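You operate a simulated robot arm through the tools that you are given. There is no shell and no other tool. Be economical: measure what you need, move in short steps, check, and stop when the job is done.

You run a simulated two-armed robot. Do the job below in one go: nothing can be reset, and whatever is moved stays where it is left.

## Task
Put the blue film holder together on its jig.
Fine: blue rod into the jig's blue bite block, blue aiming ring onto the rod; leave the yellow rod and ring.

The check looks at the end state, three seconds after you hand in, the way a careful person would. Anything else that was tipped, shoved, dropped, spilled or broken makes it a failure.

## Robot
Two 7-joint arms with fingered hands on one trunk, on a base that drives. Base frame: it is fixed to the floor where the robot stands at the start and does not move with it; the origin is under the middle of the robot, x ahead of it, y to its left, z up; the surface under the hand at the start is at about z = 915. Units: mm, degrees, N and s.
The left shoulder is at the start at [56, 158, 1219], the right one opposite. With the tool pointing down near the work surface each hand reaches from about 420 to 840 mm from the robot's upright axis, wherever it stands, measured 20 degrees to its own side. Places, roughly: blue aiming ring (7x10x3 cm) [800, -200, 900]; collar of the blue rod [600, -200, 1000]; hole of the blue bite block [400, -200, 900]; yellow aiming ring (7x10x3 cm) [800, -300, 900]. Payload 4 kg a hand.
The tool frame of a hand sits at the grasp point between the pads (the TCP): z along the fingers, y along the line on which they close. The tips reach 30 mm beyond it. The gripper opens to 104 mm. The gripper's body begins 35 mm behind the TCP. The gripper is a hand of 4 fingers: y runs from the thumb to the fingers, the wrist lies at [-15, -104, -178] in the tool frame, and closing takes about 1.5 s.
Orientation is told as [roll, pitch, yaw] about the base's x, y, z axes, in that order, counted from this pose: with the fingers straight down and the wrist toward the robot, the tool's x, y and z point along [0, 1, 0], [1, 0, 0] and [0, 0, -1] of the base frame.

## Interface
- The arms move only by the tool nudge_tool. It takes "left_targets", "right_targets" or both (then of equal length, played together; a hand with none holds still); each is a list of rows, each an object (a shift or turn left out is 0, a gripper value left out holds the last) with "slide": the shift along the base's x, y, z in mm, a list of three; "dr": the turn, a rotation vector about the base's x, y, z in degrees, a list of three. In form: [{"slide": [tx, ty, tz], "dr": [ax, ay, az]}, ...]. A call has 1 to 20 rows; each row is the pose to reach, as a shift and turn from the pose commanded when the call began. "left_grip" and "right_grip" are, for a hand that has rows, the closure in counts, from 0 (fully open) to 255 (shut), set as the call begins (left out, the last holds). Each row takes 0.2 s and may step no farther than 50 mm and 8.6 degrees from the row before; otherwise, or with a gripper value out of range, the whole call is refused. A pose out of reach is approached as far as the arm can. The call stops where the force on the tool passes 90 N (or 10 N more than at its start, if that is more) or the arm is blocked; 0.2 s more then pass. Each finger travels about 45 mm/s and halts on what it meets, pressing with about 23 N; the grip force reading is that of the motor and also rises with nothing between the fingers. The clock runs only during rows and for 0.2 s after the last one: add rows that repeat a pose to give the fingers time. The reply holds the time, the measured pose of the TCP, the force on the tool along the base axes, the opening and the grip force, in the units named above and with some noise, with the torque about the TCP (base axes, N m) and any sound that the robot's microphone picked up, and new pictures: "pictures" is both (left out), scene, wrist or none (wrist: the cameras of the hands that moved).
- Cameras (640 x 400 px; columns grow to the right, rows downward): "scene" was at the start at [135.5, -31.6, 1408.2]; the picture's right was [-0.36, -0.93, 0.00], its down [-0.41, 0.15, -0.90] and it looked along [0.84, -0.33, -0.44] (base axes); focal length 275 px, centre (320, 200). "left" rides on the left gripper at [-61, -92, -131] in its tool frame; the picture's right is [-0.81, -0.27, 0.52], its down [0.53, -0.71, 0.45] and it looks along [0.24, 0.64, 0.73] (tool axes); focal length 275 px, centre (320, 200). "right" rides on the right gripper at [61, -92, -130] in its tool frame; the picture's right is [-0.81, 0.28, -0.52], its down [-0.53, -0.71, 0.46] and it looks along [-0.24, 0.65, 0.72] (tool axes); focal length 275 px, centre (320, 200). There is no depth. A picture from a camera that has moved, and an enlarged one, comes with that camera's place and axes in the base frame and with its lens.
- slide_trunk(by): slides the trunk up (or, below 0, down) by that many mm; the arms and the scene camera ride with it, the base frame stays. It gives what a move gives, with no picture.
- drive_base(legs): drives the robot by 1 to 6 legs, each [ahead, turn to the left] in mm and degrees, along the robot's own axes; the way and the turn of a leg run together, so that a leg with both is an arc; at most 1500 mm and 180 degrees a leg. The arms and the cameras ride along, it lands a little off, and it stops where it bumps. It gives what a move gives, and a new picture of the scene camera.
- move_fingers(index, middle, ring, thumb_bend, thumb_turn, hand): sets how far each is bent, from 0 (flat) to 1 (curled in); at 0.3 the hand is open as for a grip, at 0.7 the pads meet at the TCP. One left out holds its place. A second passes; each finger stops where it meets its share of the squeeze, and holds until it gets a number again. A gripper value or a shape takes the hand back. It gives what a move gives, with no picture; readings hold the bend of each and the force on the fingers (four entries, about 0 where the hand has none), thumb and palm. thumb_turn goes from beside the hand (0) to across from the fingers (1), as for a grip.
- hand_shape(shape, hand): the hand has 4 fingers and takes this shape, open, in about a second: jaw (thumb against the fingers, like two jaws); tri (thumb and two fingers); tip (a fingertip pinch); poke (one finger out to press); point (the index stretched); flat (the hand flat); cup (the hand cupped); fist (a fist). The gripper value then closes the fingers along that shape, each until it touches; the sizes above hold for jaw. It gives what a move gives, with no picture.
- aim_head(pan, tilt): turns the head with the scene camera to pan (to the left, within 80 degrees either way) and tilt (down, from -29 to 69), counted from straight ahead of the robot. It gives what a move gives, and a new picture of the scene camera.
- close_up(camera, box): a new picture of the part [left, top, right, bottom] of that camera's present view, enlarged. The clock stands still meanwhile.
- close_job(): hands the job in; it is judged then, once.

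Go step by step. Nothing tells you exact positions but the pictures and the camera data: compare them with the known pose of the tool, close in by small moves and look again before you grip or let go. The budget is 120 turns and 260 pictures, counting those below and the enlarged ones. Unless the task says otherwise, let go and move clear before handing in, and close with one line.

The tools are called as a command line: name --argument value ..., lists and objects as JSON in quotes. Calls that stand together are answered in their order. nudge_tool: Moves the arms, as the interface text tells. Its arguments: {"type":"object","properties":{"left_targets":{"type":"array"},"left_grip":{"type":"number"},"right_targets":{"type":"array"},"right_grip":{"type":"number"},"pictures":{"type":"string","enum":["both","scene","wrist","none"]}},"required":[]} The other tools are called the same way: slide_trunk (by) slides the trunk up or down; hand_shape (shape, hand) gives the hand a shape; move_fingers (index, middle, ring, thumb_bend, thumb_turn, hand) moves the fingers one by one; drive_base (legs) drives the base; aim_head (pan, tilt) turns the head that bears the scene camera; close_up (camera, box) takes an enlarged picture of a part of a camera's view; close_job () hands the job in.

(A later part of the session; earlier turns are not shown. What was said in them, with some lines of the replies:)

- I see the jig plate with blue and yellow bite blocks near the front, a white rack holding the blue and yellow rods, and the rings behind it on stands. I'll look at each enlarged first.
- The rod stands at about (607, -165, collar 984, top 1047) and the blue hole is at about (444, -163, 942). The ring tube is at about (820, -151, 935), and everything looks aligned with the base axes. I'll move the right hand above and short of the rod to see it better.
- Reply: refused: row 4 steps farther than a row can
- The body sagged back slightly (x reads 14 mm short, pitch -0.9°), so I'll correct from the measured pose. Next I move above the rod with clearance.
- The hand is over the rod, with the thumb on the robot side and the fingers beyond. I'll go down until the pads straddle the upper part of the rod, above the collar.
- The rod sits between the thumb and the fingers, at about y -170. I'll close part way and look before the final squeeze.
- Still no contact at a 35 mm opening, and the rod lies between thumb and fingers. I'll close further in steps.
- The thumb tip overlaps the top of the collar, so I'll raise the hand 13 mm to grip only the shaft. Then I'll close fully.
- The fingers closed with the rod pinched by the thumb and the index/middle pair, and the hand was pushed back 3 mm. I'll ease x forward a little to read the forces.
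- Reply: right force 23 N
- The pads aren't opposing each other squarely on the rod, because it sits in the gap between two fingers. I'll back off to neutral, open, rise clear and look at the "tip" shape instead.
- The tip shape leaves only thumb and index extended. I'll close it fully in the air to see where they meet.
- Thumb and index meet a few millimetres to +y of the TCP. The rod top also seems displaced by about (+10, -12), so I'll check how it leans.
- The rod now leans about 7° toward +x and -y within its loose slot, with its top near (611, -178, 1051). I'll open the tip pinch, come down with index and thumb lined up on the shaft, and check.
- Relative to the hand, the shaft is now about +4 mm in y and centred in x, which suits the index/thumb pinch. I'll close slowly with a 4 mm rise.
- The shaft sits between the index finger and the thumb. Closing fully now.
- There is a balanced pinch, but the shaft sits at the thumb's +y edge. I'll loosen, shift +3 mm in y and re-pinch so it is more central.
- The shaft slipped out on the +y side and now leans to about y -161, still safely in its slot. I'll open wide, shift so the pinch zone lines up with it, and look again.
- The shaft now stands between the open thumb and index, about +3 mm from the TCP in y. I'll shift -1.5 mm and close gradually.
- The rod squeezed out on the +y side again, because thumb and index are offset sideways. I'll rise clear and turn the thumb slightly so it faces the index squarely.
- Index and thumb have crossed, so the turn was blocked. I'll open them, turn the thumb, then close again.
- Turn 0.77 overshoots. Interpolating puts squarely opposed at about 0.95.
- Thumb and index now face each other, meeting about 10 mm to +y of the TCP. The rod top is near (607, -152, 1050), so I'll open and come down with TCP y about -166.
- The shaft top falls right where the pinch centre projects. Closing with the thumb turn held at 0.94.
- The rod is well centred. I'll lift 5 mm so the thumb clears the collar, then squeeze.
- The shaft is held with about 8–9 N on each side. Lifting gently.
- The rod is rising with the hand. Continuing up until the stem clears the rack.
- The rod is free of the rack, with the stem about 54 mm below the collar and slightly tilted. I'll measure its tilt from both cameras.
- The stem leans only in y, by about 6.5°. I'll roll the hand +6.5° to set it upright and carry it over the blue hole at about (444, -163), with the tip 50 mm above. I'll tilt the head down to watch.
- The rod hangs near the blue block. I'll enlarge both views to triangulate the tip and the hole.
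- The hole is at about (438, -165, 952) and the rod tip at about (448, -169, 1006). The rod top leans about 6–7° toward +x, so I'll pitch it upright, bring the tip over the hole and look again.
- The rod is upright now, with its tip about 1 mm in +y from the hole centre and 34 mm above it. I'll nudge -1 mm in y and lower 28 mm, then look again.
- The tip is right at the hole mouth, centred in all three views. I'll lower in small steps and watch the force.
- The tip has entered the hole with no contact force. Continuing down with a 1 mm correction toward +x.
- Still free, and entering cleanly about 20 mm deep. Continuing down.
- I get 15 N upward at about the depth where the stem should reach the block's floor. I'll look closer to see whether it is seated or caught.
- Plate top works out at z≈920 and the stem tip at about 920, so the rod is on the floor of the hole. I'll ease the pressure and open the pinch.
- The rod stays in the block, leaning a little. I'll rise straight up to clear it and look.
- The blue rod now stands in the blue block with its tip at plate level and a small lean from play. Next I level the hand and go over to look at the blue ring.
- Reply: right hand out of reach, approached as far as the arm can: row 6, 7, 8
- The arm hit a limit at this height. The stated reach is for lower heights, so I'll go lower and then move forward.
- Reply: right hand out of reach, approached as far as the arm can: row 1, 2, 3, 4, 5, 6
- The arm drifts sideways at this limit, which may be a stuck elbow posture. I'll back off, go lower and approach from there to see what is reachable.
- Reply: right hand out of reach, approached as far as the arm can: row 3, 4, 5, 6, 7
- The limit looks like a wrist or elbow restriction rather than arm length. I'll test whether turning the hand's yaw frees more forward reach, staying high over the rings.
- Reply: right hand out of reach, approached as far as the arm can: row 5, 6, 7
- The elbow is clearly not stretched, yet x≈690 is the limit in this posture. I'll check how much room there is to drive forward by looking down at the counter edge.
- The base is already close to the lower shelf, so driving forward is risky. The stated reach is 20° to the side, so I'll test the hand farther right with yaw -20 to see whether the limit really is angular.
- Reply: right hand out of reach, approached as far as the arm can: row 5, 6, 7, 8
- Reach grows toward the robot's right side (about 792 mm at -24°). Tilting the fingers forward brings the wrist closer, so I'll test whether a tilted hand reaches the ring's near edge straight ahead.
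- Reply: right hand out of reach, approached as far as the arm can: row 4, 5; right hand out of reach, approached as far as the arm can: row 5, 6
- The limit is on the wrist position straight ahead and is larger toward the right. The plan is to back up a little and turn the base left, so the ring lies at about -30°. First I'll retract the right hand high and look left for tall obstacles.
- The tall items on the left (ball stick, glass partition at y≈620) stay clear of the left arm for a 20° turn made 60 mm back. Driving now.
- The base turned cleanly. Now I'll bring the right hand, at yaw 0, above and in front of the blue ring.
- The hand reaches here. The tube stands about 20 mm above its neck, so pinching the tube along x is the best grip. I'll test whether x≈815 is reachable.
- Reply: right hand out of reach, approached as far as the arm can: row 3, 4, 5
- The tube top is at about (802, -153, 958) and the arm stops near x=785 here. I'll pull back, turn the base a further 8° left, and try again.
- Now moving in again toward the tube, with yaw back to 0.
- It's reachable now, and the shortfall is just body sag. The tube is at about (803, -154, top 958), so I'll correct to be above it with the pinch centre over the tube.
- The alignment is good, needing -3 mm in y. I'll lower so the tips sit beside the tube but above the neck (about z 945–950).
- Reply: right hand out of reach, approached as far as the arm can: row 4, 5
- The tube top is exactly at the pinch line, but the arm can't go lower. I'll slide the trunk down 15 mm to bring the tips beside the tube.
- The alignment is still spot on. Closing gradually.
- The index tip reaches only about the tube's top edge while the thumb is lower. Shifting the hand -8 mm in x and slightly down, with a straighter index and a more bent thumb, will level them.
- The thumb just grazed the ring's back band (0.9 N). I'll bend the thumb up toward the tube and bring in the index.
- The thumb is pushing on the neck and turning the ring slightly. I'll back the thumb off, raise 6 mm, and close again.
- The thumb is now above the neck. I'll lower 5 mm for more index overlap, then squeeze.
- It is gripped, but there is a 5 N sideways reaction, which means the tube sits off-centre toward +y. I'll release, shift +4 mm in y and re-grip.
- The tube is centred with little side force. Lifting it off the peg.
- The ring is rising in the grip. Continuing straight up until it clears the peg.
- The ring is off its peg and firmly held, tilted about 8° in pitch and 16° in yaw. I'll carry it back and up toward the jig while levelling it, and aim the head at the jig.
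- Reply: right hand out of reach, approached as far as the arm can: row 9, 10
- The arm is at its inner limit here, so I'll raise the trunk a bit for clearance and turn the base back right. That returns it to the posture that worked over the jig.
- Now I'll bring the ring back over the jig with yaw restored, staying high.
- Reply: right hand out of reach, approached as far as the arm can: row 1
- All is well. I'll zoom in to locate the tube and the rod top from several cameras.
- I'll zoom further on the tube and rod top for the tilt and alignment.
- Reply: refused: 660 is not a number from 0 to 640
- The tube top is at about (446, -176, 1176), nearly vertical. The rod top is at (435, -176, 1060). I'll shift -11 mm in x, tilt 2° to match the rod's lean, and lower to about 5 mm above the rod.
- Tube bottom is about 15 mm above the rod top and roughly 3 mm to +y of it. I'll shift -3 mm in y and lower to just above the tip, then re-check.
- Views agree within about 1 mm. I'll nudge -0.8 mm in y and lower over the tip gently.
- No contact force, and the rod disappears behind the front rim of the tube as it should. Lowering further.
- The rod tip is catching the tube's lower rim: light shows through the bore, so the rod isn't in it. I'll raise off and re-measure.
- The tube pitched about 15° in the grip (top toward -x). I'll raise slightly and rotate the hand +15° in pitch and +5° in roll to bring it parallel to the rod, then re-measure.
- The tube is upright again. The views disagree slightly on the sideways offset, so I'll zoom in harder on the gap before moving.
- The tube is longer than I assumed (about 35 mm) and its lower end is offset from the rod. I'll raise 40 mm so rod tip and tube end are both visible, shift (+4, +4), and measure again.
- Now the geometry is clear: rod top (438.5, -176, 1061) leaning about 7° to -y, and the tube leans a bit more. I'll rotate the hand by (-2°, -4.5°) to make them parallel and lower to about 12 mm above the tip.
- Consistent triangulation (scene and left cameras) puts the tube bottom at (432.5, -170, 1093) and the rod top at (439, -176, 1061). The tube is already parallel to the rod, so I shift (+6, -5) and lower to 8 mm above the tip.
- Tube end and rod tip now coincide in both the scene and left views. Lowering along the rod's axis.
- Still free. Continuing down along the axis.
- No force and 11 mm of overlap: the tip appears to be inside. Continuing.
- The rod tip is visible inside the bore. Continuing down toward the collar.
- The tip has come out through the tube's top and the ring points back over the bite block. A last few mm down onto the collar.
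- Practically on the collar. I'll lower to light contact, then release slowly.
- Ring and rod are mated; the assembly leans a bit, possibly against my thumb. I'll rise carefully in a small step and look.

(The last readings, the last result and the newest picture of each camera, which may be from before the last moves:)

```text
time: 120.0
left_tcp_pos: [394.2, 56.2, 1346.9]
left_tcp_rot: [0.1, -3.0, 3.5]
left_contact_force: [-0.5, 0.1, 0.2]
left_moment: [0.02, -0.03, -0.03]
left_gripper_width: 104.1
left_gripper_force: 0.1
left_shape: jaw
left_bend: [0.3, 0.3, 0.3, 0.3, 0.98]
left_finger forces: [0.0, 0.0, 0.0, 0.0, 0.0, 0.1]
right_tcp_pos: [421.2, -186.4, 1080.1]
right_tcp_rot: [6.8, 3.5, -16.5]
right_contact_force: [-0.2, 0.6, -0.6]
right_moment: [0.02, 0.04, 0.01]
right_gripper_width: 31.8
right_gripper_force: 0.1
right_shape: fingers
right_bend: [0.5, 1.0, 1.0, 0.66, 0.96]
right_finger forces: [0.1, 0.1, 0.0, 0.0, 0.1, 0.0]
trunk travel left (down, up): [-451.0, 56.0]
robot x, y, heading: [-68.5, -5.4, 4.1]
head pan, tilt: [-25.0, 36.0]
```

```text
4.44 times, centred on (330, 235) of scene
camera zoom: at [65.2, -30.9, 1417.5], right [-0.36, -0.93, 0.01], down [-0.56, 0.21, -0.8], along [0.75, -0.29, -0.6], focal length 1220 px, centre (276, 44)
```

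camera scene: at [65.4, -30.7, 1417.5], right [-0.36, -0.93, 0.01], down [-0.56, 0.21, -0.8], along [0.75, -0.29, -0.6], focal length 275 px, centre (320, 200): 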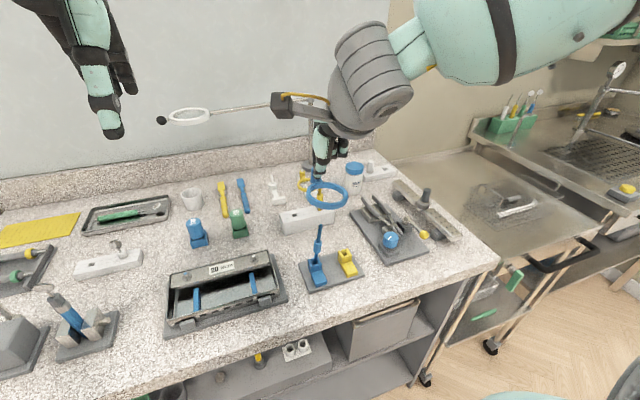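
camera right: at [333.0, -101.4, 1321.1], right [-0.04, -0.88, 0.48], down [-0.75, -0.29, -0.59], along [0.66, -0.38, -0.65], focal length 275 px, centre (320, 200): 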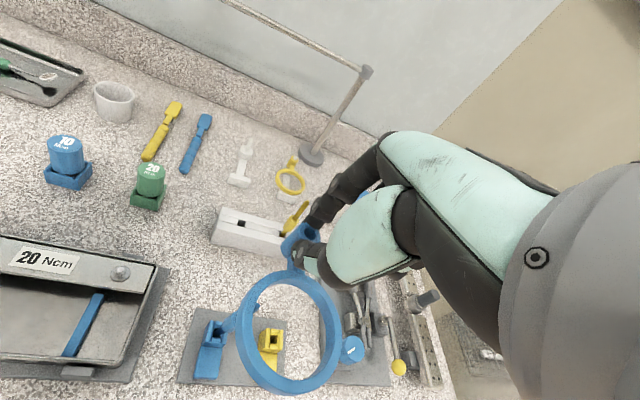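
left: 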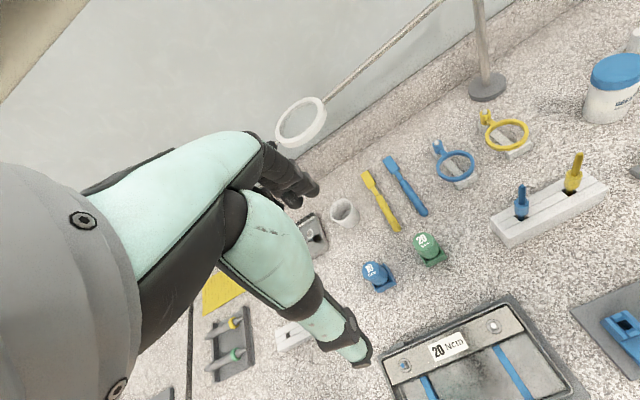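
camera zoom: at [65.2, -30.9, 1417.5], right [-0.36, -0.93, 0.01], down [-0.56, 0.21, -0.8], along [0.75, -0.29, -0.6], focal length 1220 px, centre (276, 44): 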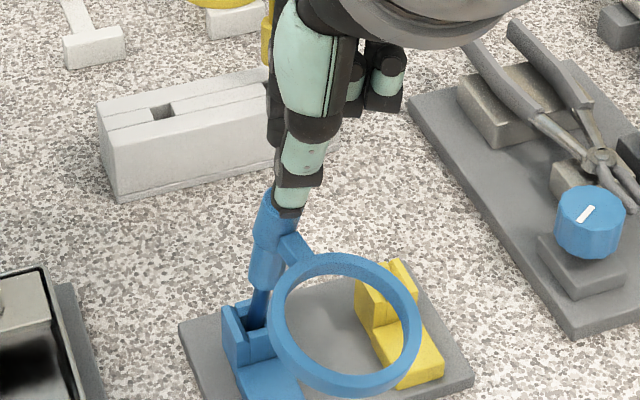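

The assembly stays together, leaning within the block's play. I'll continue rising clear.

nudge_tool --right_targets '[{"slide": [-4, 0, 10]}, {"slide": [-6, 0, 25]}, {"slide": [-6, 0, 50]}, {"slide": [-6, 0, 90]}, {"slide": [-6, 0, 130]}, {"slide": [-6, 0, 130]}]' --pictures "none"

close_up --camera "left" --box '[540, 190, 640, 290]'

close_up --camera "scene" --box '[280, 190, 376, 290]'

close_up --camera "right" --box '[180, 200, 372, 380]'

```text
time: 121.4
left_tcp_pos: [395.5, 56.9, 1347.2]
left_tcp_rot: [0.1, -2.9, 3.4]
left_contact_force: [0.2, 0.2, -0.7]
left_moment: [-0.01, 0.04, 0.03]
left_gripper_width: 103.9
left_gripper_force: 0.1
left_shape: jaw
left_bend: [0.3, 0.3, 0.3, 0.3, 0.98]
left_finger forces: [0.0, 0.0, 0.0, 0.0, 0.0, 0.0]
right_tcp_pos: [418.7, -185.4, 1207.7]
right_tcp_rot: [6.8, 3.6, -16.6]
right_contact_force: [0.1, -1.0, -1.2]
right_moment: [-0.01, 0.02, -0.01]
right_gripper_width: 31.7
right_gripper_force: 0.0
right_shape: fingers
right_bend: [0.5, 1.0, 1.0, 0.66, 0.96]
right_finger forces: [0.0, 0.0, 0.1, 0.1, 0.0, 0.0]
trunk travel left (down, up): [-451.0, 56.0]
robot x, y, heading: [-65.2, -4.1, 4.1]
head pan, tilt: [-25.0, 36.0]
```

```text
4.00 times, centred on (590, 240) of left
camera zoom: at [300.9, -11.4, 1471.9], right [-0.2, -0.82, -0.53], down [-0.72, 0.49, -0.49], along [0.67, 0.29, -0.69], focal length 1101 px, centre (-760, 40)
```

zoom: 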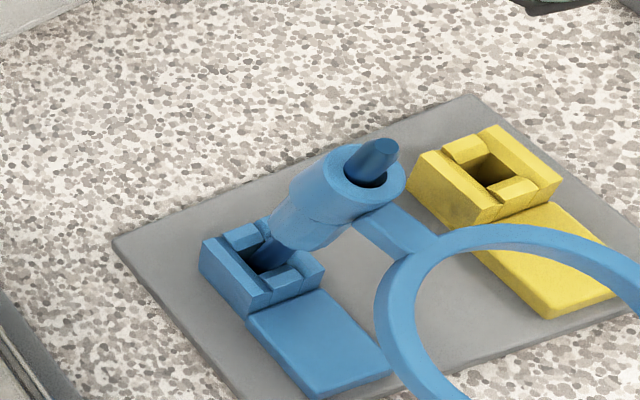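

```text
4.00 times, centred on (328, 240) of scene
camera zoom: at [65.8, -30.9, 1417.4], right [-0.36, -0.93, 0.01], down [-0.56, 0.21, -0.8], along [0.75, -0.29, -0.6], focal length 1098 px, centre (288, 40)
```

zoom: 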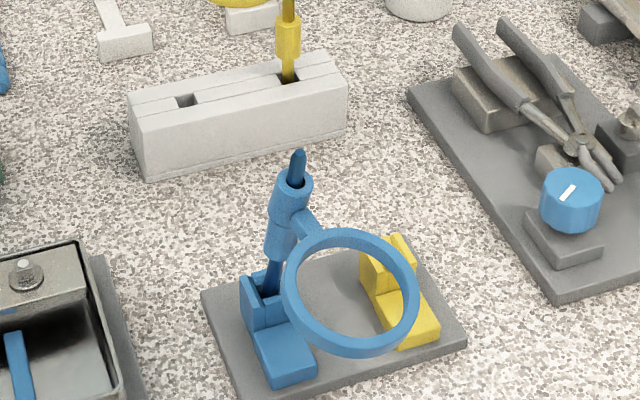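

```text
2.22 times, centred on (276, 290) of right
camera zoom: at [350.6, -119.5, 1349.6], right [0.04, -0.92, 0.4], down [-0.85, -0.24, -0.47], along [0.53, -0.32, -0.79], focal length 612 px, centre (418, 0)
```

zoom: 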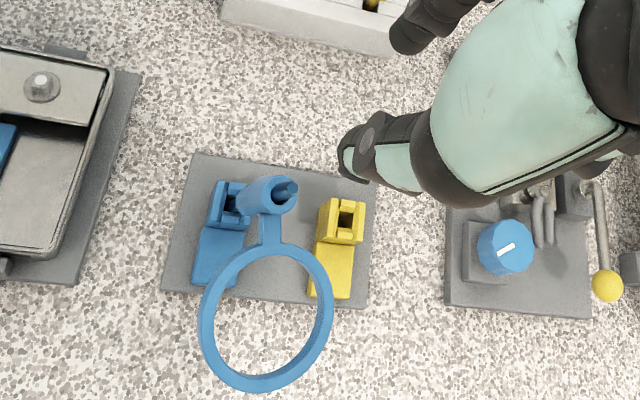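

The ring sits on the rod against the collar and the rod is in the blue block; nothing else has moved. I'll move the hand well clear and take a final look.

nudge_tool --right_targets '[{"slide": [0, -30, 20]}, {"slide": [0, -65, 35]}, {"slide": [0, -100, 45]}, {"slide": [0, -130, 45]}, {"slide": [0, -130, 45]}, {"slide": [0, -130, 45]}, {"slide": [0, -130, 45]}, {"slide": [0, -130, 45]}]' --pictures "scene"

close_up --camera "scene" --box '[280, 190, 376, 290]'

close_up --camera "scene" --box '[230, 140, 390, 240]'

```text
time: 123.2
left_tcp_pos: [394.4, 56.4, 1345.8]
left_tcp_rot: [0.2, -3.0, 3.4]
left_contact_force: [0.2, 0.6, -0.2]
left_moment: [0.05, 0.05, 0.01]
left_gripper_width: 104.1
left_gripper_force: 0.0
left_shape: jaw
left_bend: [0.3, 0.3, 0.3, 0.3, 0.98]
left_finger forces: [0.0, 0.0, 0.1, 0.0, 0.1, 0.0]
right_tcp_pos: [417.3, -314.5, 1255.8]
right_tcp_rot: [6.8, 3.5, -16.6]
right_contact_force: [-0.3, 0.3, 0.0]
right_moment: [0.0, -0.01, 0.0]
right_gripper_width: 32.0
right_gripper_force: 0.0
right_shape: fingers
right_bend: [0.5, 1.0, 1.0, 0.66, 0.96]
right_finger forces: [0.0, 0.0, 0.1, 0.0, 0.1, 0.0]
trunk travel left (down, up): [-451.0, 56.0]
robot x, y, heading: [-64.8, -3.0, 4.1]
head pan, tilt: [-25.0, 36.0]
camera scene: at [64.8, -30.5, 1417.6], right [-0.36, -0.93, 0.01], down [-0.56, 0.21, -0.8], along [0.75, -0.29, -0.6], focal length 275 px, centre (320, 200)
```

scene: 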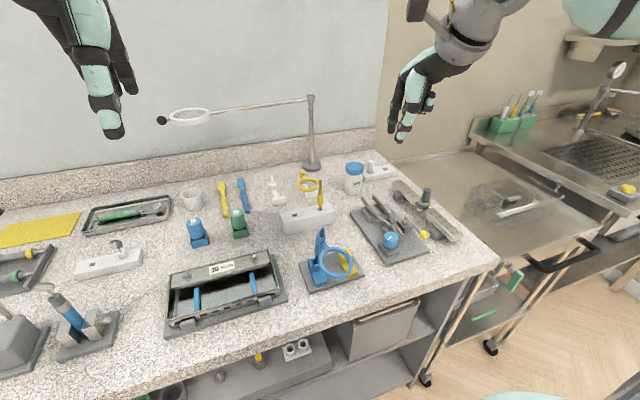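

```text
4.00 times, centred on (328, 240) of scene
camera zoom: at [64.8, -30.5, 1417.6], right [-0.36, -0.93, 0.01], down [-0.56, 0.21, -0.8], along [0.75, -0.29, -0.6], focal length 1098 px, centre (288, 40)
```

zoom: 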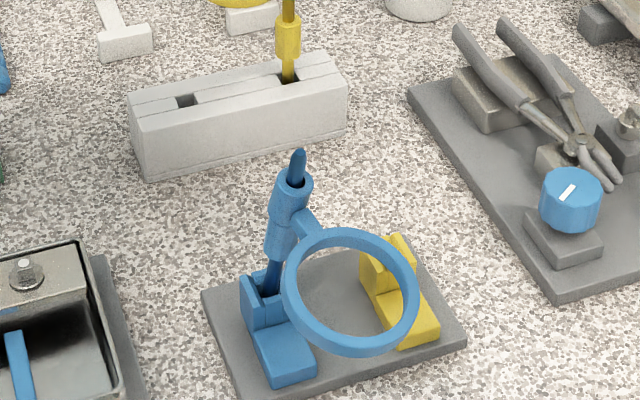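

```text
4.00 times, centred on (310, 190) of scene
camera zoom: at [64.8, -30.5, 1417.6], right [-0.36, -0.93, 0.01], down [-0.56, 0.21, -0.8], along [0.75, -0.29, -0.6], focal length 1098 px, centre (360, 240)
```

zoom: 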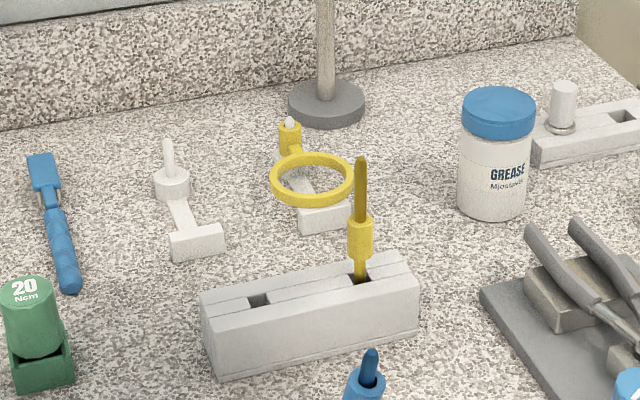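

The blue rod stands in the blue bite block with the blue ring seated on its collar, unchanged over several seconds. The yellow parts and everything else are in place, so I'm handing in.

close_job

```text
The job is handed in.
```

I put the blue film holder together and handed it in: the blue rod is in the jig's blue bite block, with the blue ring on it against the collar. It leans roughly 10–15° in the block's loose hole but held steady for several seconds; the yellow rod and ring were left as they were.
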